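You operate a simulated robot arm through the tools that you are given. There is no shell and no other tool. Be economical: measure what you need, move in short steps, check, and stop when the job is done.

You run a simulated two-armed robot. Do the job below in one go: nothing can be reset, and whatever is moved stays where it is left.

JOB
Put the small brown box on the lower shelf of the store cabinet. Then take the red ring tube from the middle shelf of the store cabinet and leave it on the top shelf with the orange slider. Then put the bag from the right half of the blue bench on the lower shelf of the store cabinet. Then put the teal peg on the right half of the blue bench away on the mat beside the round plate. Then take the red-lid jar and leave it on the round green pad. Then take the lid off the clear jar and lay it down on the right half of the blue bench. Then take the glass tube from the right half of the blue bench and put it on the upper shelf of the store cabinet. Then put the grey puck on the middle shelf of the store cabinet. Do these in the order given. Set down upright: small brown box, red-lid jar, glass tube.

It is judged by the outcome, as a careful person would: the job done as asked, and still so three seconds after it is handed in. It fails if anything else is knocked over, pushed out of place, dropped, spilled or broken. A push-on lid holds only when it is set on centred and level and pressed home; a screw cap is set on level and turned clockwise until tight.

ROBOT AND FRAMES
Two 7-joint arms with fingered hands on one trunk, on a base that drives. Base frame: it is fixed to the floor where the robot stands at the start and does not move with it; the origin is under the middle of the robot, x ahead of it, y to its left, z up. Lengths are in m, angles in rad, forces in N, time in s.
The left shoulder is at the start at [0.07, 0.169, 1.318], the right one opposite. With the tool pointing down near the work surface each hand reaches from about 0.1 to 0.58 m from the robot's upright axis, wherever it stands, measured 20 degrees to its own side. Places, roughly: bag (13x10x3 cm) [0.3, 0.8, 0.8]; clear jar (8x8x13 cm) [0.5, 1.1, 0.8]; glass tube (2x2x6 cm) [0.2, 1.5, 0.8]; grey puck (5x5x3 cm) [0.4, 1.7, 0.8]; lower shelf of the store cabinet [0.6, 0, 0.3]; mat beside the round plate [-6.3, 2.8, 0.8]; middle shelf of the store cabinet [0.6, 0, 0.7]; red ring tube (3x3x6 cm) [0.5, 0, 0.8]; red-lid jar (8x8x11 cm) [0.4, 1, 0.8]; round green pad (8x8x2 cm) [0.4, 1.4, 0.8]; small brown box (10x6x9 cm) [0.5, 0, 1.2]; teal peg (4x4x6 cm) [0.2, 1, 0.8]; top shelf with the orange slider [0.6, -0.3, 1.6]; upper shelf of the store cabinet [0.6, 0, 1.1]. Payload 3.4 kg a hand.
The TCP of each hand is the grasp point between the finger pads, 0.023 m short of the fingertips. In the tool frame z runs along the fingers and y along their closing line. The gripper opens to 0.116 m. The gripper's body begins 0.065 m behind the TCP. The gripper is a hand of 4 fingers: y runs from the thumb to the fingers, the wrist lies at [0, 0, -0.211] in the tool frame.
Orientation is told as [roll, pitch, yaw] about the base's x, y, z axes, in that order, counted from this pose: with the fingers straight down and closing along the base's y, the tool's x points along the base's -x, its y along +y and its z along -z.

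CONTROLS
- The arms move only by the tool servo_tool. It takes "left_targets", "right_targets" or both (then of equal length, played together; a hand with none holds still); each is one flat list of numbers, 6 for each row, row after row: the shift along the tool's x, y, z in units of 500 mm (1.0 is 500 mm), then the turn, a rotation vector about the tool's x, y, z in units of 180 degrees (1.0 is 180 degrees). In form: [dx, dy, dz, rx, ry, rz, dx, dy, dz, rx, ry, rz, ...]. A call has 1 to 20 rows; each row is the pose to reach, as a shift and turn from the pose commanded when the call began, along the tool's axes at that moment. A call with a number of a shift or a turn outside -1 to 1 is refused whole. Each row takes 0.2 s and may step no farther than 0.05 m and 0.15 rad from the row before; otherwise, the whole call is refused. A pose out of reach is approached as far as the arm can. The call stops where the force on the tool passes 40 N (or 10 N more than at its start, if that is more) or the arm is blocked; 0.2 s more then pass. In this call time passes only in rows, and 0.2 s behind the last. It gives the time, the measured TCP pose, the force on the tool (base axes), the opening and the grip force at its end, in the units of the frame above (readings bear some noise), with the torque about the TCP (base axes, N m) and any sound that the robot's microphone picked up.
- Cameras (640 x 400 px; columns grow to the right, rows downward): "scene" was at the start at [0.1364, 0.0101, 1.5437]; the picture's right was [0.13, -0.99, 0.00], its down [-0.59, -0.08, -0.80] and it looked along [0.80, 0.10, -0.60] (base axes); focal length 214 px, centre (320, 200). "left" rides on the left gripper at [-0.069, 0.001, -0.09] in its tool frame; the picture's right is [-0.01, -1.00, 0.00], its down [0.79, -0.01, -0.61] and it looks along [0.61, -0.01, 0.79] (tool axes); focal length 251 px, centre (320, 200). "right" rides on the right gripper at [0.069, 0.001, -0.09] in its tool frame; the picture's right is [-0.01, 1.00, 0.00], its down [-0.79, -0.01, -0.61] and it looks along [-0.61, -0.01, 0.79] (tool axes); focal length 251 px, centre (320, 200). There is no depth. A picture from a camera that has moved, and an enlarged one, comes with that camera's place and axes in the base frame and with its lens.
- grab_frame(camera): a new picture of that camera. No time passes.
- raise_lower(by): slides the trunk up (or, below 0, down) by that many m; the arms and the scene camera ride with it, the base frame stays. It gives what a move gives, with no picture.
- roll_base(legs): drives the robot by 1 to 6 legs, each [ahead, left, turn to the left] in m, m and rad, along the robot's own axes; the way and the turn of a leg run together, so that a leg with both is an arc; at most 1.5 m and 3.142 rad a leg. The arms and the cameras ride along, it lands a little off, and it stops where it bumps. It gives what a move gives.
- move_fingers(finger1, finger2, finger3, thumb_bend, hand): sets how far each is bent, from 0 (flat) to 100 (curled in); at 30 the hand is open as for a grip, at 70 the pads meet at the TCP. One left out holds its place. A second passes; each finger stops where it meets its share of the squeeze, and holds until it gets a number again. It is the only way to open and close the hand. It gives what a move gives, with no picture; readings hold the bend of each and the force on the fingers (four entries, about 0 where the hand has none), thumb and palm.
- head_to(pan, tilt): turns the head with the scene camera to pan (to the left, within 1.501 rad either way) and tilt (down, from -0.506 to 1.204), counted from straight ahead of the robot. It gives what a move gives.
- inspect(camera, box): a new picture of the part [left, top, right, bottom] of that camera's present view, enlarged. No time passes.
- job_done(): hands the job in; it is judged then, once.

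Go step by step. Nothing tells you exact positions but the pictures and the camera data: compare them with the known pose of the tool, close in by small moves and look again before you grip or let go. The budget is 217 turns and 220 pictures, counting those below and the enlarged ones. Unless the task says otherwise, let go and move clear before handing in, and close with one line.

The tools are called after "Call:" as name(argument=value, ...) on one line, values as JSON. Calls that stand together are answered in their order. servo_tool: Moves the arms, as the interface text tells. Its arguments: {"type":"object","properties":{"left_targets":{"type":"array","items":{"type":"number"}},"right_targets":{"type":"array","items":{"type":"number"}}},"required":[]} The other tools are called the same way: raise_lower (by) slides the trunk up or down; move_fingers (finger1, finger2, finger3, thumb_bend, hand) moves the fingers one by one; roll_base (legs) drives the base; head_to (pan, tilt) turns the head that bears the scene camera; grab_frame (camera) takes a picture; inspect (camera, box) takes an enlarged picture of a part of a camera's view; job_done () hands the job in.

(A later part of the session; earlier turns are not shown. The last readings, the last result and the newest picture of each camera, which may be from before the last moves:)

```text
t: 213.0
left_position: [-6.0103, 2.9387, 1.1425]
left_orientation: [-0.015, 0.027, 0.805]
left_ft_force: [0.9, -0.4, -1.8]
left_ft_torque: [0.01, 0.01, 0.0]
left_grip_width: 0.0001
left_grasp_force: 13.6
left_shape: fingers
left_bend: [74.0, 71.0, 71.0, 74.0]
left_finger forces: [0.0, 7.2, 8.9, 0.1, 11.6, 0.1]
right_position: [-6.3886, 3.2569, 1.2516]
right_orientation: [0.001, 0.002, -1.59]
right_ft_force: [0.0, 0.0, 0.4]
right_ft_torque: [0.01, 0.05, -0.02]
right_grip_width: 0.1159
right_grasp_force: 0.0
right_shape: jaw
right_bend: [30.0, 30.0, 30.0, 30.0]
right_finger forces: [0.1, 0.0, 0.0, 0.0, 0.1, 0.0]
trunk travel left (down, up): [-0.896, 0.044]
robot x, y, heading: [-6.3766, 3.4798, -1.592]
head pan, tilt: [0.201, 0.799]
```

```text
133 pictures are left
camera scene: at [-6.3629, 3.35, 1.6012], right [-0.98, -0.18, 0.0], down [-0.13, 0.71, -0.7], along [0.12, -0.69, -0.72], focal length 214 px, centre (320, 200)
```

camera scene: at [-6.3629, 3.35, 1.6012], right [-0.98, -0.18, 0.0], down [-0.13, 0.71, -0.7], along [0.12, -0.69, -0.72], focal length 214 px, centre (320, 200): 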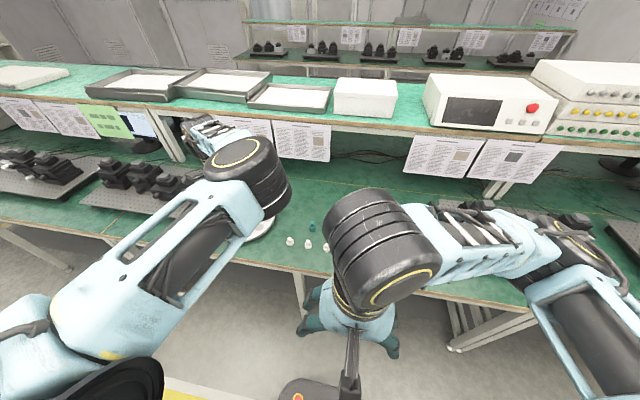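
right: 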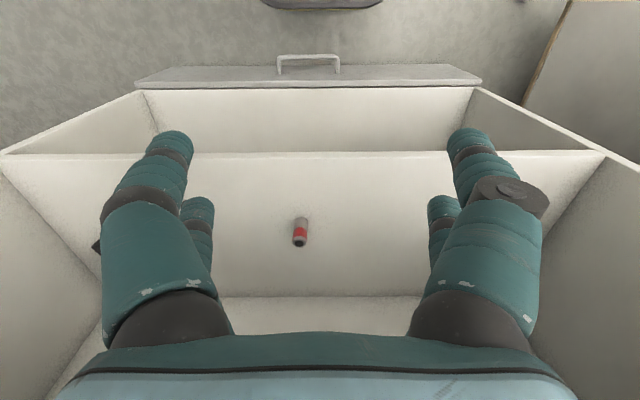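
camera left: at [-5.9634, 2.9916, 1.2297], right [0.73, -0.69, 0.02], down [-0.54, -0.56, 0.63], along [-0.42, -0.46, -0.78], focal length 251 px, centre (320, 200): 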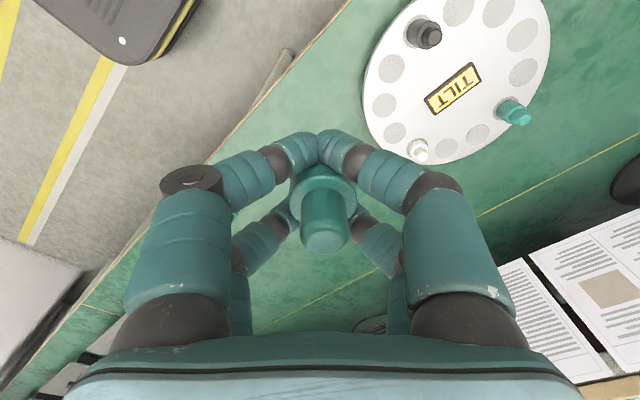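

Right arm is clear. I position the peg over the free slot.

Call:
roll_base(legs=[[0.185, -0.118, 0]])

Call:
grab_frame(camera="left")

Call:
grab_frame(camera="scene")

```text
t: 214.7
left_position: [-6.1316, 2.7578, 1.143]
left_orientation: [-0.018, 0.029, 0.803]
left_ft_force: [-0.3, 0.3, -2.8]
left_ft_torque: [-0.02, 0.0, -0.02]
left_grip_width: 0.0002
left_grasp_force: 13.7
left_shape: fingers
left_bend: [74.0, 71.0, 71.0, 74.0]
left_finger forces: [0.0, 7.2, 8.8, 0.0, 11.8, 0.0]
right_position: [-6.5084, 3.0772, 1.2545]
right_orientation: [0.0, -0.001, -1.592]
right_ft_force: [0.1, 0.2, -0.8]
right_ft_torque: [-0.03, 0.02, -0.01]
right_grip_width: 0.1158
right_grasp_force: 0.1
right_shape: jaw
right_bend: [30.0, 30.0, 30.0, 30.0]
right_finger forces: [0.1, 0.1, 0.1, 0.0, 0.0, 0.0]
trunk travel left (down, up): [-0.896, 0.044]
robot x, y, heading: [-6.5009, 3.2969, -1.591]
head pan, tilt: [0.201, 0.799]
```

```text
132 pictures are left
camera left: at [-6.0844, 2.8099, 1.2303], right [0.73, -0.69, 0.02], down [-0.54, -0.56, 0.63], along [-0.42, -0.47, -0.78], focal length 251 px, centre (320, 200)
```

left: 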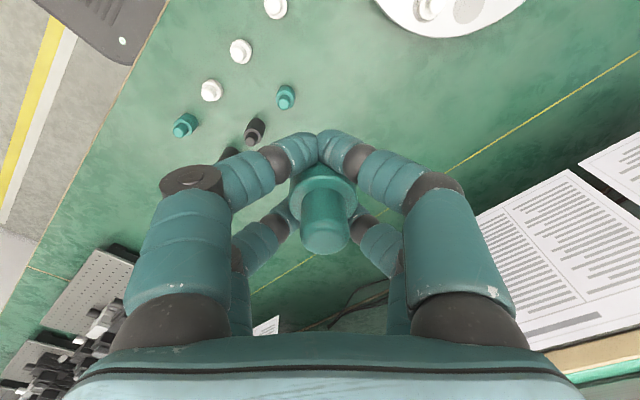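

```text
131 pictures are left
camera scene: at [-6.4823, 3.1706, 1.6017], right [-0.98, -0.18, 0.0], down [-0.13, 0.7, -0.7], along [0.12, -0.69, -0.72], focal length 214 px, centre (320, 200)
```

scene: 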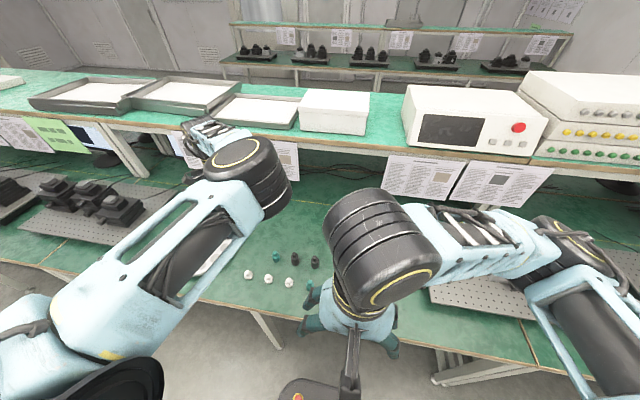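

I adjust by ~1.5 cm away from the neighbours, lower, and look.

Call:
roll_base(legs=[[0.012, 0.014, 0]])

Call:
raise_lower(by=-0.24)

Call:
grab_frame(camera="left")

Call:
grab_frame(camera="scene")

```text
t: 215.5
left_position: [-6.1235, 2.744, 1.1448]
left_orientation: [-0.021, 0.025, 0.801]
left_ft_force: [-0.6, -0.4, -1.1]
left_ft_torque: [0.0, -0.03, -0.03]
left_grip_width: 0.0001
left_grasp_force: 13.9
left_shape: fingers
left_bend: [74.0, 71.0, 71.0, 74.0]
left_finger forces: [0.0, 7.4, 8.9, 0.0, 11.7, 0.0]
right_position: [-6.5002, 3.0639, 1.2507]
right_orientation: [0.007, -0.001, -1.591]
right_ft_force: [-0.6, -0.3, -0.3]
right_ft_torque: [0.0, -0.02, -0.01]
right_grip_width: 0.1157
right_grasp_force: 0.1
right_shape: jaw
right_bend: [30.0, 30.0, 30.0, 30.0]
right_finger forces: [0.0, 0.0, 0.0, 0.0, 0.0, 0.0]
trunk travel left (down, up): [-0.896, 0.044]
robot x, y, heading: [-6.4809, 3.2878, -1.596]
head pan, tilt: [0.201, 0.799]
```

```text
t: 218.0
left_position: [-6.1192, 2.7422, 0.9024]
left_orientation: [-0.015, 0.026, 0.801]
left_ft_force: [-0.9, 0.2, -1.7]
left_ft_torque: [0.05, 0.01, 0.0]
left_grip_width: 0.0
left_grasp_force: 14.1
left_shape: fingers
left_bend: [74.0, 71.0, 71.0, 74.0]
left_finger forces: [0.0, 7.2, 9.1, 0.1, 11.7, 0.0]
right_position: [-6.4974, 3.0628, 1.012]
right_orientation: [0.001, 0.0, -1.592]
right_ft_force: [0.0, -0.4, 0.7]
right_ft_torque: [0.01, -0.02, -0.02]
right_grip_width: 0.1158
right_grasp_force: 0.1
right_shape: jaw
right_bend: [30.0, 30.0, 30.0, 30.0]
right_finger forces: [0.1, 0.1, 0.1, 0.0, 0.1, 0.0]
trunk travel left (down, up): [-0.656, 0.284]
robot x, y, heading: [-6.4826, 3.2838, -1.588]
head pan, tilt: [0.201, 0.799]
```

```text
130 pictures are left
camera left: at [-6.0726, 2.7952, 0.9897], right [0.72, -0.69, 0.02], down [-0.54, -0.56, 0.63], along [-0.42, -0.46, -0.78], focal length 251 px, centre (320, 200)
```

left: 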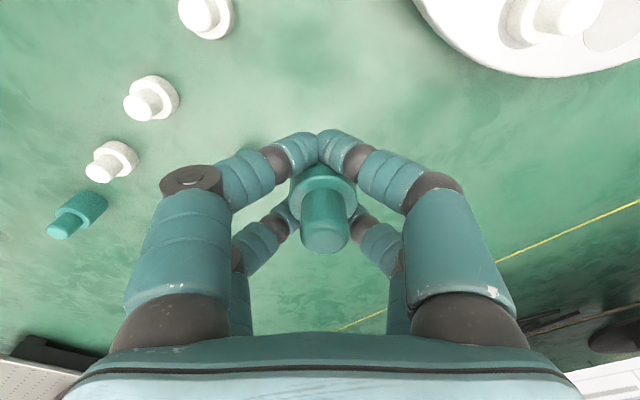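

```text
129 pictures are left
camera scene: at [-6.4711, 3.1549, 1.3614], right [-0.98, -0.18, 0.0], down [-0.13, 0.71, -0.7], along [0.12, -0.69, -0.72], focal length 214 px, centre (320, 200)
```

scene: 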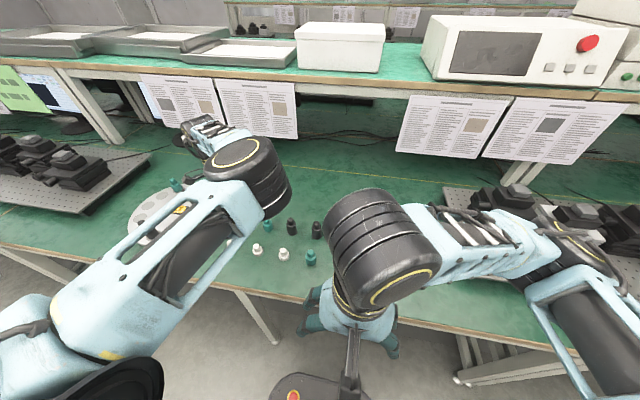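

I shift another 1.5 cm away from both neighbouring pegs, then lower further.

Call:
roll_base(legs=[[0.011, 0.011, 0]])

Call:
raise_lower(by=-0.05)

Call:
grab_frame(camera="left")

```text
t: 218.8
left_position: [-6.1092, 2.7335, 0.9046]
left_orientation: [-0.021, 0.028, 0.802]
left_ft_force: [-0.8, 0.7, -1.5]
left_ft_torque: [-0.02, -0.03, 0.02]
left_grip_width: 0.0
left_grasp_force: 14.2
left_shape: fingers
left_bend: [74.0, 71.0, 71.0, 74.0]
left_finger forces: [0.1, 7.3, 9.0, 0.0, 11.8, 0.0]
right_position: [-6.4877, 3.0528, 1.012]
right_orientation: [0.003, -0.002, -1.592]
right_ft_force: [-0.4, -0.7, -0.4]
right_ft_torque: [0.01, -0.02, 0.02]
right_grip_width: 0.116
right_grasp_force: 0.0
right_shape: jaw
right_bend: [30.0, 30.0, 30.0, 30.0]
right_finger forces: [0.0, 0.0, 0.0, 0.0, 0.1, 0.1]
trunk travel left (down, up): [-0.656, 0.284]
robot x, y, heading: [-6.4711, 3.276, -1.593]
head pan, tilt: [0.201, 0.799]
```

```text
t: 219.7
left_position: [-6.1099, 2.7327, 0.8534]
left_orientation: [-0.016, 0.026, 0.8]
left_ft_force: [0.3, 0.1, -1.2]
left_ft_torque: [0.01, -0.02, -0.01]
left_grip_width: 0.0
left_grasp_force: 13.4
left_shape: fingers
left_bend: [74.0, 71.0, 71.0, 74.0]
left_finger forces: [0.0, 7.3, 9.0, 0.0, 11.7, 0.0]
right_position: [-6.4858, 3.0509, 0.9605]
right_orientation: [0.001, 0.0, -1.594]
right_ft_force: [-0.4, 0.1, 0.6]
right_ft_torque: [0.01, -0.01, 0.01]
right_grip_width: 0.116
right_grasp_force: 0.1
right_shape: jaw
right_bend: [30.0, 30.0, 30.0, 30.0]
right_finger forces: [0.0, 0.0, 0.1, 0.0, 0.0, 0.0]
trunk travel left (down, up): [-0.606, 0.334]
robot x, y, heading: [-6.4737, 3.2734, -1.592]
head pan, tilt: [0.201, 0.799]
```

```text
128 pictures are left
camera left: at [-6.0621, 2.7844, 0.94], right [0.72, -0.69, 0.02], down [-0.54, -0.56, 0.63], along [-0.42, -0.46, -0.78], focal length 251 px, centre (320, 200)
```

left: 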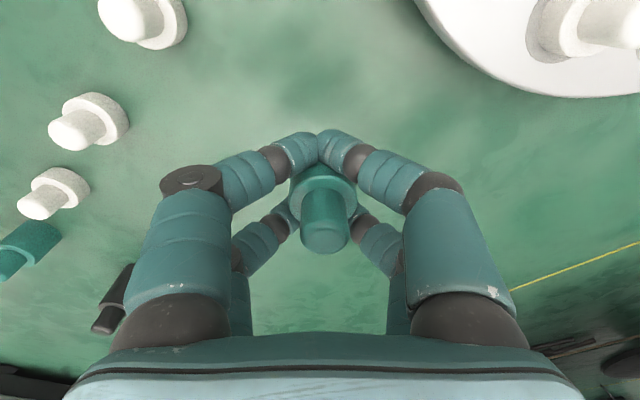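

Clear of neighbours. I lower by the trunk in small steps until the peg touches.

Call:
raise_lower(by=-0.015)

Call:
raise_lower(by=-0.007)

Call:
grab_frame(camera="left")

```text
t: 220.3
left_position: [-6.1089, 2.7325, 0.8382]
left_orientation: [-0.015, 0.027, 0.801]
left_ft_force: [0.6, -0.1, -1.9]
left_ft_torque: [-0.03, 0.0, 0.01]
left_grip_width: 0.0
left_grasp_force: 13.9
left_shape: fingers
left_bend: [74.0, 71.0, 71.0, 74.0]
left_finger forces: [0.0, 7.3, 9.1, 0.0, 11.8, 0.1]
right_position: [-6.4847, 3.0505, 0.9465]
right_orientation: [0.001, 0.0, -1.591]
right_ft_force: [0.0, 0.0, 0.1]
right_ft_torque: [0.02, -0.03, -0.02]
right_grip_width: 0.1162
right_grasp_force: 0.1
right_shape: jaw
right_bend: [30.0, 30.0, 30.0, 30.0]
right_finger forces: [0.0, 0.1, 0.0, 0.1, 0.1, 0.1]
trunk travel left (down, up): [-0.591, 0.349]
robot x, y, heading: [-6.4762, 3.2778, -1.594]
head pan, tilt: [0.201, 0.799]
```

```text
t: 220.9
left_position: [-6.1091, 2.7324, 0.8307]
left_orientation: [-0.016, 0.025, 0.801]
left_ft_force: [0.3, -0.5, -1.6]
left_ft_torque: [-0.02, 0.0, -0.01]
left_grip_width: 0.0
left_grasp_force: 13.7
left_shape: fingers
left_bend: [74.0, 71.0, 71.0, 74.0]
left_finger forces: [0.0, 7.3, 9.1, 0.0, 11.9, 0.1]
right_position: [-6.4852, 3.0518, 0.9395]
right_orientation: [0.001, 0.0, -1.591]
right_ft_force: [0.3, -0.7, -0.9]
right_ft_torque: [0.0, 0.0, 0.0]
right_grip_width: 0.1159
right_grasp_force: 0.1
right_shape: jaw
right_bend: [30.0, 30.0, 30.0, 30.0]
right_finger forces: [0.0, 0.1, 0.0, 0.0, 0.1, 0.0]
trunk travel left (down, up): [-0.584, 0.356]
robot x, y, heading: [-6.4757, 3.2725, -1.596]
head pan, tilt: [0.201, 0.799]
```

```text
127 pictures are left
camera left: at [-6.062, 2.7841, 0.9177], right [0.72, -0.69, 0.02], down [-0.54, -0.56, 0.63], along [-0.42, -0.46, -0.78], focal length 251 px, centre (320, 200)
```

left: 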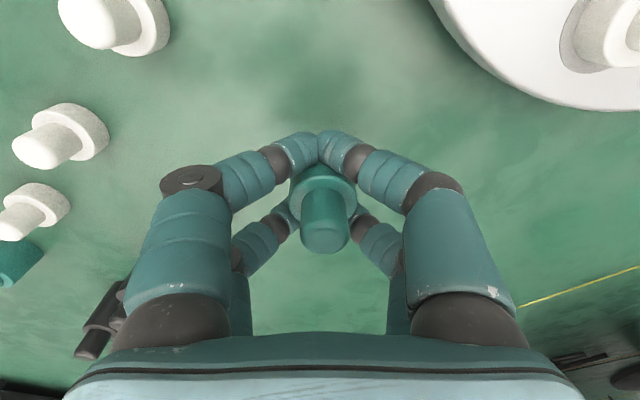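

Call:
raise_lower(by=-0.018)

Call:
raise_lower(by=-0.008)

Call:
grab_frame(camera="left")

Call:
inspect(camera="scene", box=[150, 150, 350, 275])

```text
t: 221.5
left_position: [-6.1078, 2.7332, 0.8134]
left_orientation: [-0.016, 0.025, 0.801]
left_ft_force: [-0.2, 0.3, -2.8]
left_ft_torque: [-0.02, 0.03, -0.04]
left_grip_width: 0.0
left_grasp_force: 13.7
left_shape: fingers
left_bend: [74.0, 71.0, 71.0, 74.0]
left_finger forces: [0.0, 7.3, 8.9, 0.0, 11.9, 0.1]
right_position: [-6.4851, 3.0512, 0.9218]
right_orientation: [0.001, 0.0, -1.592]
right_ft_force: [0.1, -0.3, 0.6]
right_ft_torque: [-0.02, 0.0, -0.03]
right_grip_width: 0.1156
right_grasp_force: 0.1
right_shape: jaw
right_bend: [30.0, 30.0, 30.0, 30.0]
right_finger forces: [0.0, 0.0, 0.0, 0.0, 0.0, 0.0]
trunk travel left (down, up): [-0.566, 0.374]
robot x, y, heading: [-6.4765, 3.2703, -1.595]
head pan, tilt: [0.201, 0.799]
```

```text
t: 222.1
left_position: [-6.1081, 2.7321, 0.8043]
left_orientation: [-0.016, 0.026, 0.802]
left_ft_force: [-0.2, 0.1, -2.5]
left_ft_torque: [-0.04, 0.01, -0.02]
left_grip_width: 0.0
left_grasp_force: 14.1
left_shape: fingers
left_bend: [74.0, 71.0, 71.0, 74.0]
left_finger forces: [0.0, 7.3, 9.0, 0.0, 11.8, 0.0]
right_position: [-6.4847, 3.0503, 0.9133]
right_orientation: [0.002, 0.0, -1.59]
right_ft_force: [0.0, 0.9, -0.3]
right_ft_torque: [-0.01, 0.03, -0.01]
right_grip_width: 0.1156
right_grasp_force: 0.1
right_shape: jaw
right_bend: [30.0, 30.0, 30.0, 30.0]
right_finger forces: [0.0, 0.0, 0.1, 0.0, 0.0, 0.1]
trunk travel left (down, up): [-0.558, 0.382]
robot x, y, heading: [-6.4699, 3.2744, -1.591]
head pan, tilt: [0.201, 0.799]
```

```text
126 pictures are left
camera left: at [-6.062, 2.7842, 0.8917], right [0.72, -0.69, 0.02], down [-0.54, -0.56, 0.63], along [-0.42, -0.46, -0.78], focal length 251 px, centre (320, 200)
```

left: 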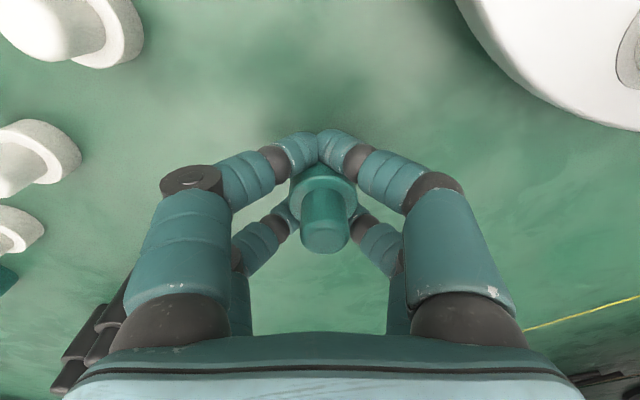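

```text
3.20 times, centred on (250, 212) of scene
camera zoom: at [-6.4605, 3.144, 1.2633], right [-0.98, -0.18, 0.0], down [-0.13, 0.71, -0.7], along [0.12, -0.69, -0.72], focal length 686 px, centre (544, 160)
```

zoom: 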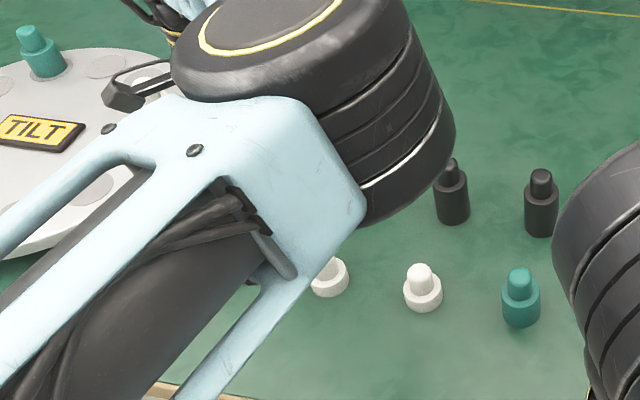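

Call:
raise_lower(by=-0.007)

Call:
raise_lower(by=-0.005)

Call:
grab_frame(camera="left")

```text
t: 222.7
left_position: [-6.1093, 2.732, 0.7977]
left_orientation: [-0.016, 0.027, 0.801]
left_ft_force: [-0.8, 0.4, -2.8]
left_ft_torque: [0.01, 0.02, -0.03]
left_grip_width: 0.0002
left_grasp_force: 14.1
left_shape: fingers
left_bend: [74.0, 71.0, 71.0, 74.0]
left_finger forces: [0.0, 7.3, 9.0, 0.1, 11.9, 0.0]
right_position: [-6.4854, 3.0511, 0.9066]
right_orientation: [0.001, 0.0, -1.592]
right_ft_force: [1.3, 0.3, -0.9]
right_ft_torque: [0.04, -0.01, -0.02]
right_grip_width: 0.1157
right_grasp_force: 0.1
right_shape: jaw
right_bend: [30.0, 30.0, 30.0, 30.0]
right_finger forces: [0.0, 0.0, 0.0, 0.1, 0.0, 0.1]
trunk travel left (down, up): [-0.551, 0.389]
robot x, y, heading: [-6.4712, 3.2691, -1.595]
head pan, tilt: [0.201, 0.799]
```

```text
t: 223.2
left_position: [-6.1097, 2.7329, 0.7928]
left_orientation: [-0.014, 0.026, 0.801]
left_ft_force: [-0.9, -0.1, -2.0]
left_ft_torque: [-0.02, 0.0, 0.01]
left_grip_width: 0.0
left_grasp_force: 14.0
left_shape: fingers
left_bend: [74.0, 71.0, 71.0, 74.0]
left_finger forces: [0.0, 7.3, 9.0, 0.0, 11.7, 0.1]
right_position: [-6.4854, 3.0516, 0.9013]
right_orientation: [0.001, 0.001, -1.591]
right_ft_force: [0.5, -0.7, -0.1]
right_ft_torque: [-0.02, -0.03, 0.0]
right_grip_width: 0.1159
right_grasp_force: 0.1
right_shape: jaw
right_bend: [30.0, 30.0, 30.0, 30.0]
right_finger forces: [0.0, 0.1, 0.1, 0.0, 0.1, 0.0]
trunk travel left (down, up): [-0.546, 0.394]
robot x, y, heading: [-6.4731, 3.2742, -1.595]
head pan, tilt: [0.201, 0.799]
```

```text
124 pictures are left
camera left: at [-6.062, 2.7841, 0.8797], right [0.72, -0.69, 0.02], down [-0.54, -0.56, 0.63], along [-0.42, -0.46, -0.78], focal length 251 px, centre (320, 200)
```

left: 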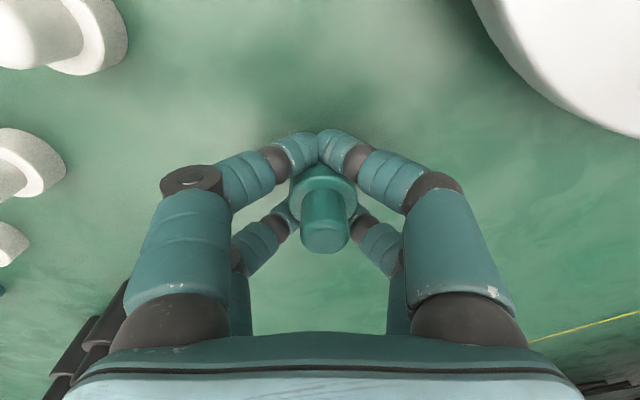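

Call:
raise_lower(by=-0.005)

Call:
raise_lower(by=-0.005)

Call:
raise_lower(by=-0.005)

```text
t: 223.7
left_position: [-6.1097, 2.7328, 0.79]
left_orientation: [-0.02, 0.029, 0.803]
left_ft_force: [-0.1, -0.2, 10.7]
left_ft_torque: [-0.05, 0.02, -0.03]
left_grip_width: 0.0
left_grasp_force: 16.6
left_shape: fingers
left_bend: [75.0, 71.0, 72.0, 74.0]
left_finger forces: [0.0, 8.8, 10.6, 0.0, 13.4, 0.0]
right_position: [-6.4868, 3.0522, 0.8964]
right_orientation: [0.002, 0.0, -1.59]
right_ft_force: [-0.4, -0.4, 0.0]
right_ft_torque: [0.04, -0.03, 0.0]
right_grip_width: 0.116
right_grasp_force: 0.0
right_shape: jaw
right_bend: [30.0, 30.0, 30.0, 30.0]
right_finger forces: [0.0, 0.1, 0.0, 0.1, 0.0, 0.1]
trunk travel left (down, up): [-0.541, 0.399]
robot x, y, heading: [-6.4735, 3.2723, -1.587]
head pan, tilt: [0.201, 0.799]
```

```text
t: 224.3
left_position: [-6.1094, 2.7333, 0.7877]
left_orientation: [-0.023, 0.028, 0.801]
left_ft_force: [0.6, -5.1, 25.8]
left_ft_torque: [-0.23, -0.01, -0.02]
left_grip_width: 0.0
left_grasp_force: 13.2
left_shape: fingers
left_bend: [75.0, 73.0, 72.0, 75.0]
left_finger forces: [0.0, 10.4, 14.9, 0.0, 0.0, 0.1]
right_position: [-6.4882, 3.0544, 0.8928]
right_orientation: [0.001, -0.001, -1.591]
right_ft_force: [-0.5, -1.0, -0.2]
right_ft_torque: [-0.02, 0.0, 0.02]
right_grip_width: 0.1159
right_grasp_force: 0.1
right_shape: jaw
right_bend: [30.0, 30.0, 30.0, 30.0]
right_finger forces: [0.1, 0.1, 0.0, 0.1, 0.0, 0.0]
trunk travel left (down, up): [-0.536, 0.404]
robot x, y, heading: [-6.4712, 3.2742, -1.595]
head pan, tilt: [0.201, 0.799]
```

```text
t: 225.0
left_position: [-6.1097, 2.7333, 0.7841]
left_orientation: [-0.026, 0.03, 0.798]
left_ft_force: [-2.9, 1.0, 22.2]
left_ft_torque: [-0.09, 0.13, -0.04]
left_grip_width: 0.0001
left_grasp_force: 31.9
left_shape: fingers
left_bend: [75.0, 73.0, 73.0, 75.0]
left_finger forces: [13.9, 11.6, 17.2, 0.0, 20.8, 0.1]
right_position: [-6.4871, 3.0538, 0.8875]
right_orientation: [0.003, -0.003, -1.59]
right_ft_force: [1.1, 0.8, 0.2]
right_ft_torque: [-0.02, -0.05, -0.01]
right_grip_width: 0.116
right_grasp_force: 0.0
right_shape: jaw
right_bend: [30.0, 30.0, 30.0, 30.0]
right_finger forces: [0.0, 0.1, 0.0, 0.1, 0.1, 0.1]
trunk travel left (down, up): [-0.531, 0.409]
robot x, y, heading: [-6.4736, 3.275, -1.593]
head pan, tilt: [0.201, 0.799]
stopped: the force on the tool passed its limit at 40 N (the readings are from after the stop); the commanded pose is now the measured one
```

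Contact reached. I relieve the pressure and open the fingers only as far as needed.

Call:
raise_lower(by=0.005)

Call:
move_fingers(hand="left", finger1=60, finger2=60, finger3=60, thumb_bend=60)

Call:
grab_frame(camera="left")

```text
t: 225.6
left_position: [-6.1103, 2.7324, 0.7839]
left_orientation: [-0.019, 0.027, 0.801]
left_ft_force: [-2.0, 1.1, 4.9]
left_ft_torque: [-0.07, 0.05, -0.02]
left_grip_width: 0.0001
left_grasp_force: 28.3
left_shape: fingers
left_bend: [75.0, 72.0, 72.0, 75.0]
left_finger forces: [12.3, 9.3, 15.9, 0.0, 19.0, 0.0]
right_position: [-6.4862, 3.052, 0.8921]
right_orientation: [0.002, 0.0, -1.591]
right_ft_force: [0.4, -0.3, 0.2]
right_ft_torque: [0.0, 0.03, -0.02]
right_grip_width: 0.1157
right_grasp_force: 0.1
right_shape: jaw
right_bend: [30.0, 30.0, 30.0, 30.0]
right_finger forces: [0.1, 0.0, 0.0, 0.0, 0.1, 0.0]
trunk travel left (down, up): [-0.536, 0.404]
robot x, y, heading: [-6.472, 3.2757, -1.593]
head pan, tilt: [0.201, 0.799]
```

```text
t: 226.6
left_position: [-6.1108, 2.7318, 0.7878]
left_orientation: [-0.023, 0.03, 0.802]
left_ft_force: [1.7, -2.8, 22.8]
left_ft_torque: [0.1, -0.33, -0.01]
left_grip_width: 0.0159
left_grasp_force: 14.3
left_shape: fingers
left_bend: [66.0, 64.0, 60.0, 64.0]
left_finger forces: [6.5, 4.1, 4.7, 0.0, 14.1, 0.0]
right_position: [-6.4872, 3.054, 0.8916]
right_orientation: [0.004, -0.002, -1.591]
right_ft_force: [0.0, 0.1, 0.5]
right_ft_torque: [0.0, -0.01, -0.02]
right_grip_width: 0.1158
right_grasp_force: 0.2
right_shape: jaw
right_bend: [30.0, 30.0, 30.0, 30.0]
right_finger forces: [0.0, 0.0, 0.0, 0.0, 0.0, 0.1]
trunk travel left (down, up): [-0.536, 0.404]
robot x, y, heading: [-6.4768, 3.2731, -1.596]
head pan, tilt: [0.201, 0.799]
```

```text
123 pictures are left
camera left: at [-6.0633, 2.7853, 0.8741], right [0.72, -0.69, 0.02], down [-0.55, -0.55, 0.63], along [-0.42, -0.47, -0.78], focal length 251 px, centre (320, 200)
```

left: 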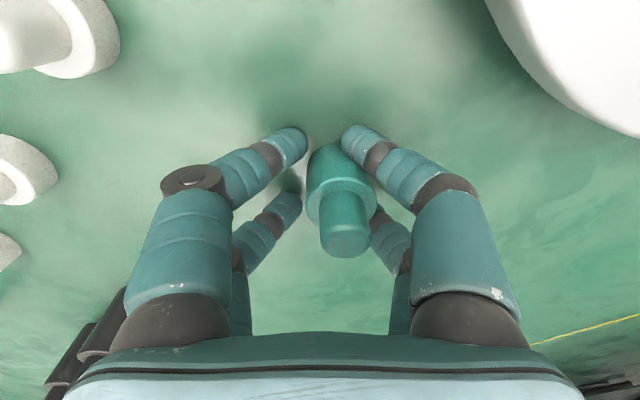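

The fingertips press on the bench as they open, so I raise slightly and open more.

Call:
raise_lower(by=0.007)

Call:
move_fingers(hand="left", finger1=50, finger2=50, finger3=50, thumb_bend=50)

Call:
grab_frame(camera="left")

```text
t: 227.1
left_position: [-6.1093, 2.7315, 0.7903]
left_orientation: [-0.017, 0.029, 0.802]
left_ft_force: [1.5, -1.0, -0.1]
left_ft_torque: [-0.02, -0.03, -0.02]
left_grip_width: 0.0285
left_grasp_force: 0.2
left_shape: fingers
left_bend: [60.0, 60.0, 60.0, 60.0]
left_finger forces: [0.0, 0.0, 0.5, 0.0, 0.2, 0.1]
right_position: [-6.4863, 3.0509, 0.8988]
right_orientation: [0.002, 0.001, -1.592]
right_ft_force: [-0.4, -0.4, 0.3]
right_ft_torque: [-0.01, 0.04, 0.01]
right_grip_width: 0.116
right_grasp_force: 0.0
right_shape: jaw
right_bend: [30.0, 30.0, 30.0, 30.0]
right_finger forces: [0.1, 0.0, 0.0, 0.0, 0.0, 0.0]
trunk travel left (down, up): [-0.543, 0.397]
robot x, y, heading: [-6.4743, 3.2772, -1.594]
head pan, tilt: [0.201, 0.799]
```

```text
t: 228.1
left_position: [-6.1088, 2.7312, 0.7897]
left_orientation: [-0.019, 0.027, 0.801]
left_ft_force: [0.3, -0.9, -0.1]
left_ft_torque: [-0.03, -0.01, 0.02]
left_grip_width: 0.0578
left_grasp_force: 0.1
left_shape: fingers
left_bend: [50.0, 50.0, 50.0, 50.0]
left_finger forces: [0.1, 0.0, 0.0, 0.0, 0.0, 0.1]
right_position: [-6.4863, 3.0524, 0.8987]
right_orientation: [0.001, 0.0, -1.591]
right_ft_force: [0.3, -0.2, 0.0]
right_ft_torque: [-0.01, -0.03, 0.02]
right_grip_width: 0.116
right_grasp_force: 0.1
right_shape: jaw
right_bend: [30.0, 30.0, 30.0, 30.0]
right_finger forces: [0.0, 0.1, 0.1, 0.1, 0.0, 0.0]
trunk travel left (down, up): [-0.543, 0.397]
robot x, y, heading: [-6.473, 3.2749, -1.602]
head pan, tilt: [0.201, 0.799]
```

```text
122 pictures are left
camera left: at [-6.0622, 2.7834, 0.8783], right [0.72, -0.69, 0.02], down [-0.54, -0.55, 0.63], along [-0.42, -0.47, -0.78], focal length 251 px, centre (320, 200)
```

left: 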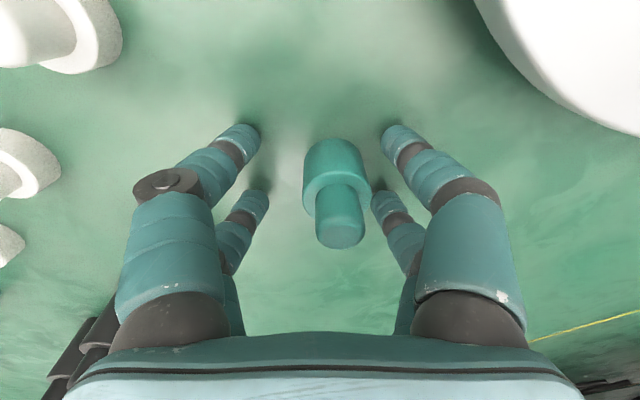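

The peg stands free. I raise straight up and check the mat.

Call:
raise_lower(by=0.25)

Call:
grab_frame(camera="left")

```text
t: 230.7
left_position: [-6.1086, 2.7311, 1.0409]
left_orientation: [-0.02, 0.029, 0.801]
left_ft_force: [0.0, -0.5, -0.4]
left_ft_torque: [0.01, 0.05, 0.01]
left_grip_width: 0.0575
left_grasp_force: 0.0
left_shape: fingers
left_bend: [50.0, 50.0, 50.0, 50.0]
left_finger forces: [0.1, 0.0, 0.0, 0.0, 0.0, 0.0]
right_position: [-6.4864, 3.0502, 1.1492]
right_orientation: [0.001, 0.0, -1.593]
right_ft_force: [0.6, -0.7, -0.6]
right_ft_torque: [0.01, -0.02, 0.02]
right_grip_width: 0.116
right_grasp_force: 0.1
right_shape: jaw
right_bend: [30.0, 30.0, 30.0, 30.0]
right_finger forces: [0.1, 0.0, 0.1, 0.0, 0.1, 0.1]
trunk travel left (down, up): [-0.793, 0.147]
robot x, y, heading: [-6.4764, 3.2739, -1.596]
head pan, tilt: [0.201, 0.799]
```

```text
121 pictures are left
camera left: at [-6.0622, 2.7832, 1.1282], right [0.72, -0.69, 0.02], down [-0.54, -0.55, 0.63], along [-0.42, -0.47, -0.78], focal length 251 px, centre (320, 200)
```

left: 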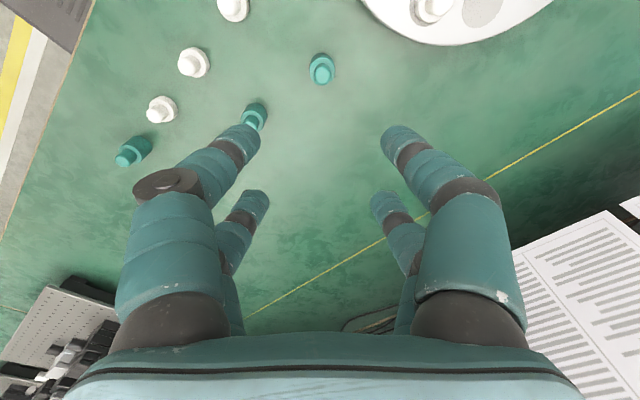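

The teal peg stands at the free slot beside the plate, neighbours undisturbed. I back off, check the whole group, and turn for the drive back.

Call:
roll_base(legs=[[-0.2, 0, 0]])

Call:
inspect(camera="scene", box=[150, 130, 390, 280])

Call:
roll_base(legs=[[0, 0, 1.594]])

Call:
head_to(pan=0, tilt=0.4)

Call:
grab_frame(camera="scene")

```text
t: 232.3
left_position: [-6.1047, 2.9278, 1.0395]
left_orientation: [-0.017, 0.026, 0.8]
left_ft_force: [0.4, -0.3, -0.3]
left_ft_torque: [-0.02, -0.02, 0.0]
left_grip_width: 0.0575
left_grasp_force: 0.1
left_shape: fingers
left_bend: [50.0, 50.0, 50.0, 50.0]
left_finger forces: [0.0, 0.1, 0.1, 0.0, 0.1, 0.0]
right_position: [-6.4817, 3.2469, 1.1471]
right_orientation: [0.0, 0.004, -1.594]
right_ft_force: [0.3, 0.1, 0.5]
right_ft_torque: [0.03, 0.02, 0.01]
right_grip_width: 0.1158
right_grasp_force: 0.1
right_shape: jaw
right_bend: [30.0, 30.0, 30.0, 30.0]
right_finger forces: [0.0, 0.1, 0.0, 0.0, 0.0, 0.0]
trunk travel left (down, up): [-0.793, 0.147]
robot x, y, heading: [-6.4682, 3.4745, -1.594]
head pan, tilt: [0.201, 0.799]
```

```text
2.67 times, centred on (270, 205) of scene
camera zoom: at [-6.456, 3.3396, 1.4983], right [-0.98, -0.18, 0.0], down [-0.13, 0.71, -0.7], along [0.12, -0.68, -0.72], focal length 572 px, centre (453, 187)
```

zoom: 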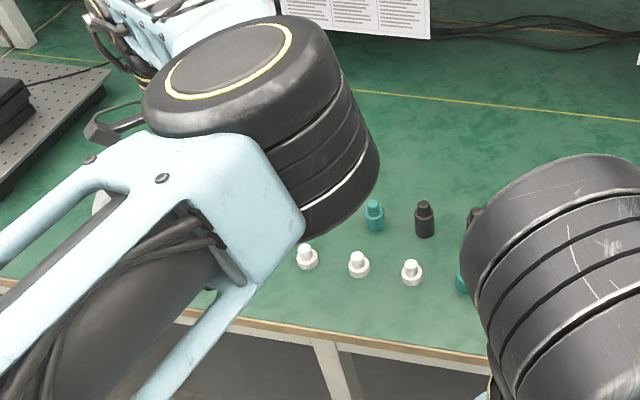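

```text
t: 236.6
left_position: [-5.937, 3.8551, 1.0417]
left_orientation: [-0.019, 0.028, 2.403]
left_ft_force: [0.7, 0.2, -0.3]
left_ft_torque: [-0.01, -0.02, -0.02]
left_grip_width: 0.0576
left_grasp_force: 0.1
left_shape: fingers
left_bend: [50.0, 50.0, 50.0, 50.0]
left_finger forces: [0.0, 0.0, 0.0, 0.0, 0.1, 0.0]
right_position: [-6.2451, 3.4678, 1.1491]
right_orientation: [0.001, 0.0, 0.01]
right_ft_force: [0.1, -0.5, 0.4]
right_ft_torque: [-0.02, -0.03, 0.01]
right_grip_width: 0.116
right_grasp_force: 0.1
right_shape: jaw
right_bend: [30.0, 30.0, 30.0, 30.0]
right_finger forces: [0.0, 0.0, 0.1, 0.1, 0.0, 0.0]
trunk travel left (down, up): [-0.793, 0.147]
robot x, y, heading: [-6.47, 3.475, 0.007]
head pan, tilt: [0.201, 0.799]
```

```text
t: 237.4
left_position: [-5.9375, 3.8544, 1.0417]
left_orientation: [-0.02, 0.028, 2.403]
left_ft_force: [0.2, 0.4, -0.5]
left_ft_torque: [0.0, -0.01, -0.02]
left_grip_width: 0.0577
left_grasp_force: 0.0
left_shape: fingers
left_bend: [50.0, 50.0, 50.0, 50.0]
left_finger forces: [0.0, 0.1, 0.0, 0.0, 0.0, 0.1]
right_position: [-6.2449, 3.4669, 1.1477]
right_orientation: [0.002, -0.001, 0.01]
right_ft_force: [-0.1, 0.3, 0.0]
right_ft_torque: [0.0, -0.02, 0.01]
right_grip_width: 0.1161
right_grasp_force: 0.1
right_shape: jaw
right_bend: [30.0, 30.0, 30.0, 30.0]
right_finger forces: [0.1, 0.0, 0.0, 0.0, 0.0, 0.1]
trunk travel left (down, up): [-0.793, 0.147]
robot x, y, heading: [-6.466, 3.4742, 0.012]
head pan, tilt: [0.0, 0.4]
```

```text
119 pictures are left
camera scene: at [-6.3261, 3.4735, 1.5336], right [0.01, -1.0, 0.0], down [-0.39, 0.0, -0.92], along [0.92, 0.01, -0.39], focal length 214 px, centre (320, 200)
```

scene: 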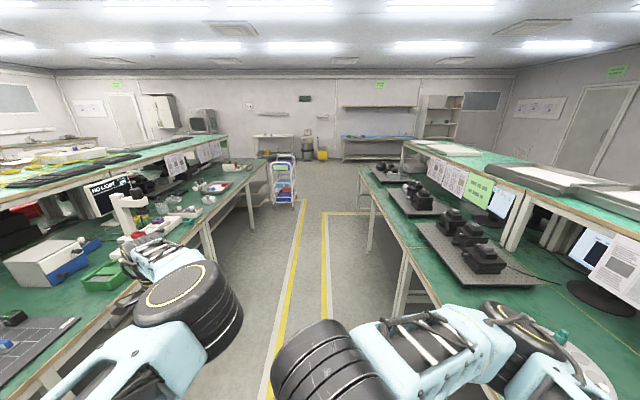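

The mat group is intact. I drive back out of the aisle facing +x.

Call:
roll_base(legs=[[1.3, -0.16, -0.01], [1.4, 0, 0], [1.4, 0, 0], [1.2, 0, 0]])

Call:
grab_frame(camera="scene")

```text
t: 262.9
left_position: [-0.6426, 3.7638, 1.0417]
left_orientation: [-0.019, 0.028, 2.441]
left_ft_force: [1.0, 0.0, -0.3]
left_ft_torque: [0.02, -0.01, 0.01]
left_grip_width: 0.0578
left_grasp_force: 0.2
left_shape: fingers
left_bend: [50.0, 50.0, 50.0, 50.0]
left_finger forces: [0.0, 0.0, 0.0, 0.0, 0.0, 0.0]
right_position: [-0.9363, 3.3664, 1.1484]
right_orientation: [0.003, 0.0, 0.048]
right_ft_force: [0.0, -0.3, 0.1]
right_ft_torque: [0.0, 0.02, -0.02]
right_grip_width: 0.1158
right_grasp_force: 0.0
right_shape: jaw
right_bend: [30.0, 30.0, 30.0, 30.0]
right_finger forces: [0.0, 0.1, 0.0, 0.0, 0.0, 0.0]
trunk travel left (down, up): [-0.793, 0.147]
robot x, y, heading: [-1.1577, 3.3611, 0.052]
head pan, tilt: [0.0, 0.4]
```

```text
118 pictures are left
camera scene: at [-1.0177, 3.3687, 1.5338], right [0.04, -1.0, 0.0], down [-0.39, -0.02, -0.92], along [0.92, 0.04, -0.39], focal length 214 px, centre (320, 200)
```

scene: 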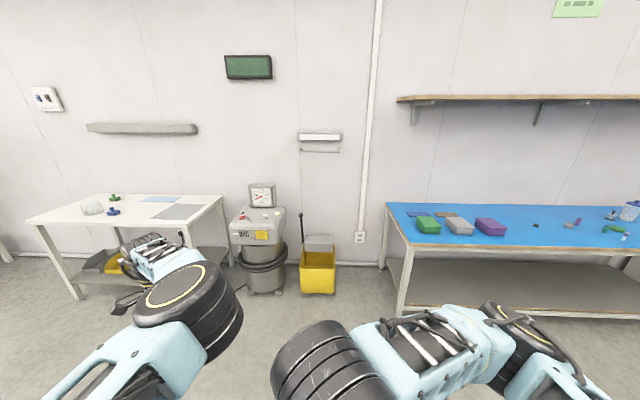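

I drive right to the bench section with the jars, then bring the left hand back to a neutral yaw.

Call:
roll_base(legs=[[0.35, -1.3, -0.052], [0, -1.4, 0]])

Call:
servo_tool(left_targets=[0, 0, 0, 0, 0, 0.045, 0, 0, 0, 0, 0, 0.09, 0, 0, 0, 0, 0, 0.135, 0, 0, 0, 0, 0, 0.18, 0, 0, 0, 0, 0, 0.225, 0, 0, 0, 0, 0, 0.27, 0, 0, 0, 0, 0, 0.315, 0, 0, 0, 0, 0, 0.36, 0, 0, 0, 0, 0, 0.405, 0, 0, 0, 0, 0, 0.45, 0, 0, 0, 0, 0, 0.495, 0, 0, 0, 0, 0, 0.54, 0, 0, 0, 0, 0, 0.585, 0, 0, 0, 0, 0, 0.63, 0, 0, 0, 0, 0, 0.675, 0, 0, 0, 0, 0, 0.72, 0, 0, 0, 0, 0, 0.76])

Call:
grab_frame(camera="scene")

Call:
grab_frame(camera="left")

```text
t: 276.1
left_position: [-0.2521, 1.0626, 1.0403]
left_orientation: [-0.019, 0.028, 2.389]
left_ft_force: [0.0, -0.3, 0.0]
left_ft_torque: [-0.02, -0.03, 0.05]
left_grip_width: 0.0575
left_grasp_force: 0.1
left_shape: fingers
left_bend: [50.0, 50.0, 50.0, 50.0]
left_finger forces: [0.1, 0.1, 0.0, 0.1, 0.0, 0.0]
right_position: [-0.5656, 0.6789, 1.1482]
right_orientation: [0.003, 0.001, -0.001]
right_ft_force: [-0.3, -0.1, 0.6]
right_ft_torque: [0.0, 0.0, -0.03]
right_grip_width: 0.116
right_grasp_force: 0.1
right_shape: jaw
right_bend: [30.0, 30.0, 30.0, 30.0]
right_finger forces: [0.0, 0.0, 0.0, 0.0, 0.1, 0.0]
trunk travel left (down, up): [-0.793, 0.147]
robot x, y, heading: [-0.7917, 0.6897, -0.011]
head pan, tilt: [0.0, 0.4]
```

```text
t: 279.8
left_position: [-0.2548, 1.0611, 1.0421]
left_orientation: [-0.005, -0.035, 0.0]
left_ft_force: [0.0, -0.4, 0.4]
left_ft_torque: [0.02, 0.04, -0.01]
left_grip_width: 0.0574
left_grasp_force: 0.0
left_shape: fingers
left_bend: [50.0, 50.0, 50.0, 50.0]
left_finger forces: [0.0, 0.0, 0.0, 0.0, 0.0, 0.0]
right_position: [-0.5664, 0.6797, 1.1496]
right_orientation: [0.001, 0.0, -0.002]
right_ft_force: [0.9, 0.3, -0.1]
right_ft_torque: [0.0, -0.03, 0.02]
right_grip_width: 0.1161
right_grasp_force: 0.0
right_shape: jaw
right_bend: [30.0, 30.0, 30.0, 30.0]
right_finger forces: [0.0, 0.0, 0.1, 0.1, 0.0, 0.1]
trunk travel left (down, up): [-0.793, 0.147]
robot x, y, heading: [-0.7869, 0.6877, -0.004]
head pan, tilt: [0.0, 0.4]
```

```text
117 pictures are left
camera scene: at [-0.6471, 0.6856, 1.5337], right [0.0, -1.0, 0.0], down [-0.39, 0.0, -0.92], along [0.92, 0.0, -0.39], focal length 214 px, centre (320, 200)
```

scene: 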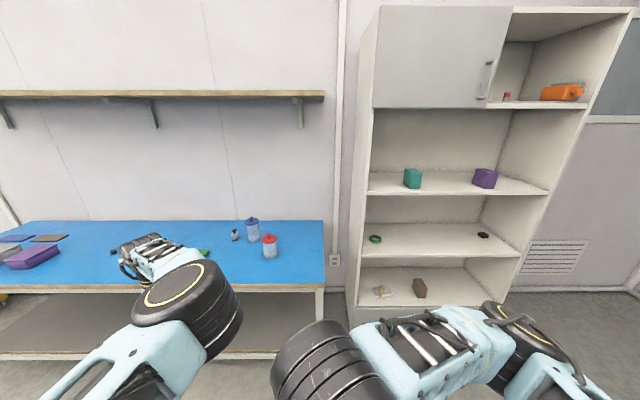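

```text
116 pictures are left
camera left: at [-0.1893, 1.0624, 1.1328], right [0.01, -1.0, 0.0], down [-0.82, 0.0, 0.58], along [-0.58, -0.01, -0.82], focal length 251 px, centre (320, 200)
```

left: 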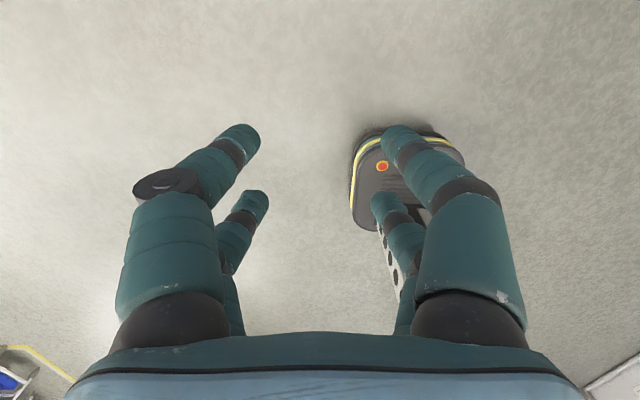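

All earlier placements still look right. Now I pitch the left hand to horizontal for a side grasp on the red-lid jar.

Call:
servo_tool(left_targets=[0, 0, 0, 0, -0.0445, 0, 0, 0, 0, 0, -0.089, 0, 0, 0, 0, 0, -0.1335, 0, 0, 0, 0, 0, -0.178, 0, 0, 0, 0, 0, -0.2225, 0, 0, 0, 0, 0, -0.267, 0, 0, 0, 0, 0, -0.3115, 0, 0, 0, 0, 0, -0.356, 0, 0, 0, 0, 0, -0.4, 0, 0, 0, 0, 0, -0.4445, 0, 0, 0, 0, 0, -0.489, 0])

Call:
move_fingers(hand="left", finger1=25, finger2=25, finger3=25, thumb_bend=25)

Call:
head_to(pan=0.35, tilt=0.55)

Call:
grab_frame(camera="scene")

Call:
grab_frame(camera="left")

```text
t: 282.1
left_position: [-0.2524, 1.0616, 1.0418]
left_orientation: [-1.782, -1.565, 1.784]
left_ft_force: [0.1, 0.1, 0.2]
left_ft_torque: [0.05, 0.02, -0.03]
left_grip_width: 0.0577
left_grasp_force: 0.0
left_shape: fingers
left_bend: [50.0, 50.0, 50.0, 50.0]
left_finger forces: [0.0, 0.0, 0.0, 0.0, 0.0, 0.0]
right_position: [-0.5665, 0.68, 1.1489]
right_orientation: [0.003, 0.0, -0.002]
right_ft_force: [0.4, 0.2, 0.6]
right_ft_torque: [-0.01, 0.01, 0.03]
right_grip_width: 0.1158
right_grasp_force: 0.1
right_shape: jaw
right_bend: [30.0, 30.0, 30.0, 30.0]
right_finger forces: [0.0, 0.1, 0.1, 0.0, 0.0, 0.1]
trunk travel left (down, up): [-0.793, 0.147]
robot x, y, heading: [-0.7915, 0.6859, -0.005]
head pan, tilt: [0.0, 0.4]
```

```text
t: 283.1
left_position: [-0.2544, 1.0616, 1.0414]
left_orientation: [-1.44, -1.564, 1.444]
left_ft_force: [0.5, -0.1, 0.4]
left_ft_torque: [0.01, 0.02, 0.02]
left_grip_width: 0.1259
left_grasp_force: 0.1
left_shape: fingers
left_bend: [25.0, 25.0, 25.0, 25.0]
left_finger forces: [0.0, 0.0, 0.1, 0.1, 0.1, 0.0]
right_position: [-0.5669, 0.679, 1.1494]
right_orientation: [0.001, -0.001, -0.002]
right_ft_force: [-0.6, -0.1, 0.8]
right_ft_torque: [0.0, 0.02, 0.03]
right_grip_width: 0.1156
right_grasp_force: 0.0
right_shape: jaw
right_bend: [30.0, 30.0, 30.0, 30.0]
right_finger forces: [0.0, 0.1, 0.0, 0.0, 0.0, 0.0]
trunk travel left (down, up): [-0.793, 0.147]
robot x, y, heading: [-0.792, 0.6871, -0.004]
head pan, tilt: [0.0, 0.4]
```

```text
t: 284.0
left_position: [-0.2518, 1.0615, 1.0412]
left_orientation: [-1.413, -1.564, 1.416]
left_ft_force: [-0.1, 0.1, -0.5]
left_ft_torque: [-0.02, 0.01, 0.0]
left_grip_width: 0.1259
left_grasp_force: 0.0
left_shape: fingers
left_bend: [25.0, 25.0, 25.0, 25.0]
left_finger forces: [0.1, 0.1, 0.0, 0.1, 0.0, 0.0]
right_position: [-0.5657, 0.6788, 1.149]
right_orientation: [0.002, 0.0, -0.002]
right_ft_force: [0.7, 0.5, 0.1]
right_ft_torque: [0.01, -0.03, -0.04]
right_grip_width: 0.1159
right_grasp_force: 0.0
right_shape: jaw
right_bend: [30.0, 30.0, 30.0, 30.0]
right_finger forces: [0.1, 0.1, 0.1, 0.1, 0.0, 0.0]
trunk travel left (down, up): [-0.793, 0.147]
robot x, y, heading: [-0.7889, 0.6871, -0.011]
head pan, tilt: [0.351, 0.55]
```

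```text
115 pictures are left
camera scene: at [-0.6552, 0.7165, 1.52], right [0.34, -0.94, 0.0], down [-0.49, -0.18, -0.85], along [0.8, 0.29, -0.52], focal length 214 px, centre (320, 200)
```

scene: 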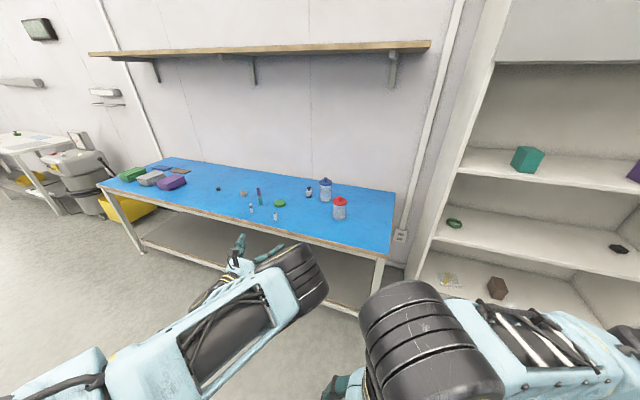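

```text
114 pictures are left
camera left: at [-0.3436, 1.0621, 1.1088], right [0.0, -1.0, 0.01], down [-0.61, -0.01, -0.79], along [0.79, -0.01, -0.61], focal length 251 px, centre (320, 200)
```

left: 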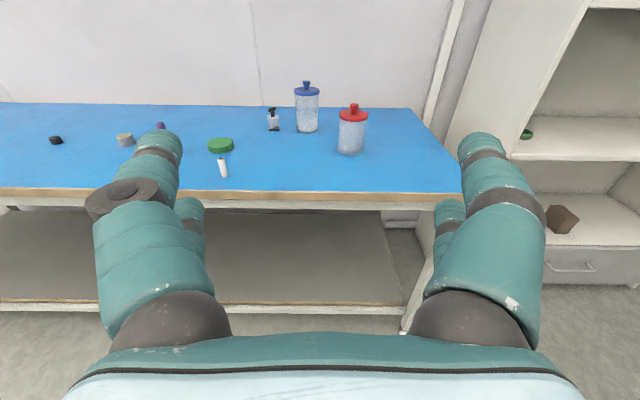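

The jar stands near (0.37, 0.965). I line up the hand with it, lower, and approach partway.

Call:
roll_base(legs=[[0.3, -0.097, 0.008]])

Call:
raise_lower(by=-0.215)

Call:
grab_frame(camera="left")

Call:
grab_frame(camera="scene")

```text
t: 286.1
left_position: [0.0386, 0.9722, 1.0405]
left_orientation: [-1.619, -1.566, 1.632]
left_ft_force: [0.0, -0.4, 0.4]
left_ft_torque: [-0.01, -0.01, -0.03]
left_grip_width: 0.126
left_grasp_force: 0.0
left_shape: fingers
left_bend: [25.0, 25.0, 25.0, 25.0]
left_finger forces: [0.1, 0.0, 0.0, 0.0, 0.0, 0.0]
right_position: [-0.2697, 0.5852, 1.1494]
right_orientation: [0.003, 0.002, 0.01]
right_ft_force: [-0.2, 0.6, 0.0]
right_ft_torque: [0.05, 0.02, 0.0]
right_grip_width: 0.1161
right_grasp_force: 0.1
right_shape: jaw
right_bend: [30.0, 30.0, 30.0, 30.0]
right_finger forces: [0.0, 0.0, 0.0, 0.0, 0.0, 0.1]
trunk travel left (down, up): [-0.793, 0.147]
robot x, y, heading: [-0.4957, 0.5918, 0.006]
head pan, tilt: [0.351, 0.55]
```

```text
t: 288.4
left_position: [0.0392, 0.9723, 0.8267]
left_orientation: [-1.412, -1.565, 1.424]
left_ft_force: [-0.5, 0.1, -0.4]
left_ft_torque: [0.02, 0.0, 0.02]
left_grip_width: 0.1258
left_grasp_force: 0.1
left_shape: fingers
left_bend: [25.0, 25.0, 25.0, 25.0]
left_finger forces: [0.0, 0.0, 0.1, 0.1, 0.0, 0.1]
right_position: [-0.2686, 0.5864, 0.9333]
right_orientation: [0.002, -0.002, 0.009]
right_ft_force: [-0.4, -0.8, -0.1]
right_ft_torque: [-0.03, 0.03, 0.01]
right_grip_width: 0.1159
right_grasp_force: 0.1
right_shape: jaw
right_bend: [30.0, 30.0, 30.0, 30.0]
right_finger forces: [0.0, 0.0, 0.1, 0.0, 0.0, 0.0]
trunk travel left (down, up): [-0.578, 0.362]
robot x, y, heading: [-0.491, 0.5916, 0.015]
head pan, tilt: [0.351, 0.55]
```

```text
113 pictures are left
camera left: at [-0.0504, 0.9711, 0.8939], right [0.01, -1.0, 0.01], down [-0.61, -0.02, -0.79], along [0.79, 0.0, -0.61], focal length 251 px, centre (320, 200)
```

left: 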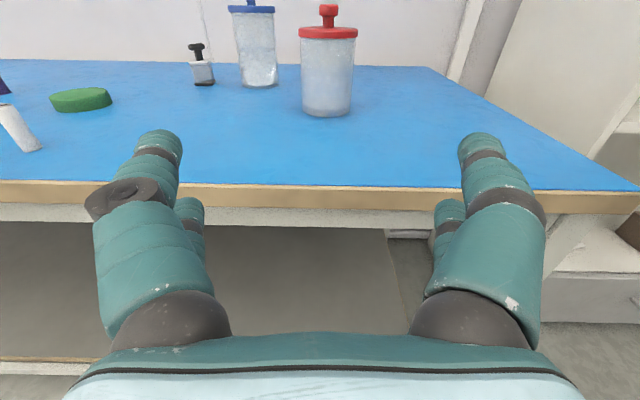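

```text
112 pictures are left
camera scene: at [-0.3581, 0.622, 1.305], right [0.35, -0.94, 0.0], down [-0.49, -0.18, -0.85], along [0.8, 0.3, -0.52], focal length 214 px, centre (320, 200)
```

scene: 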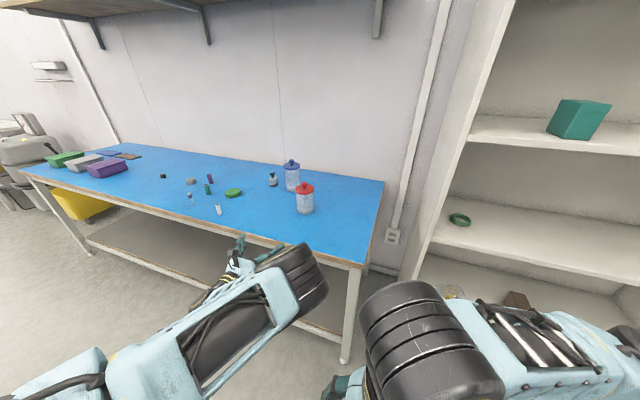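

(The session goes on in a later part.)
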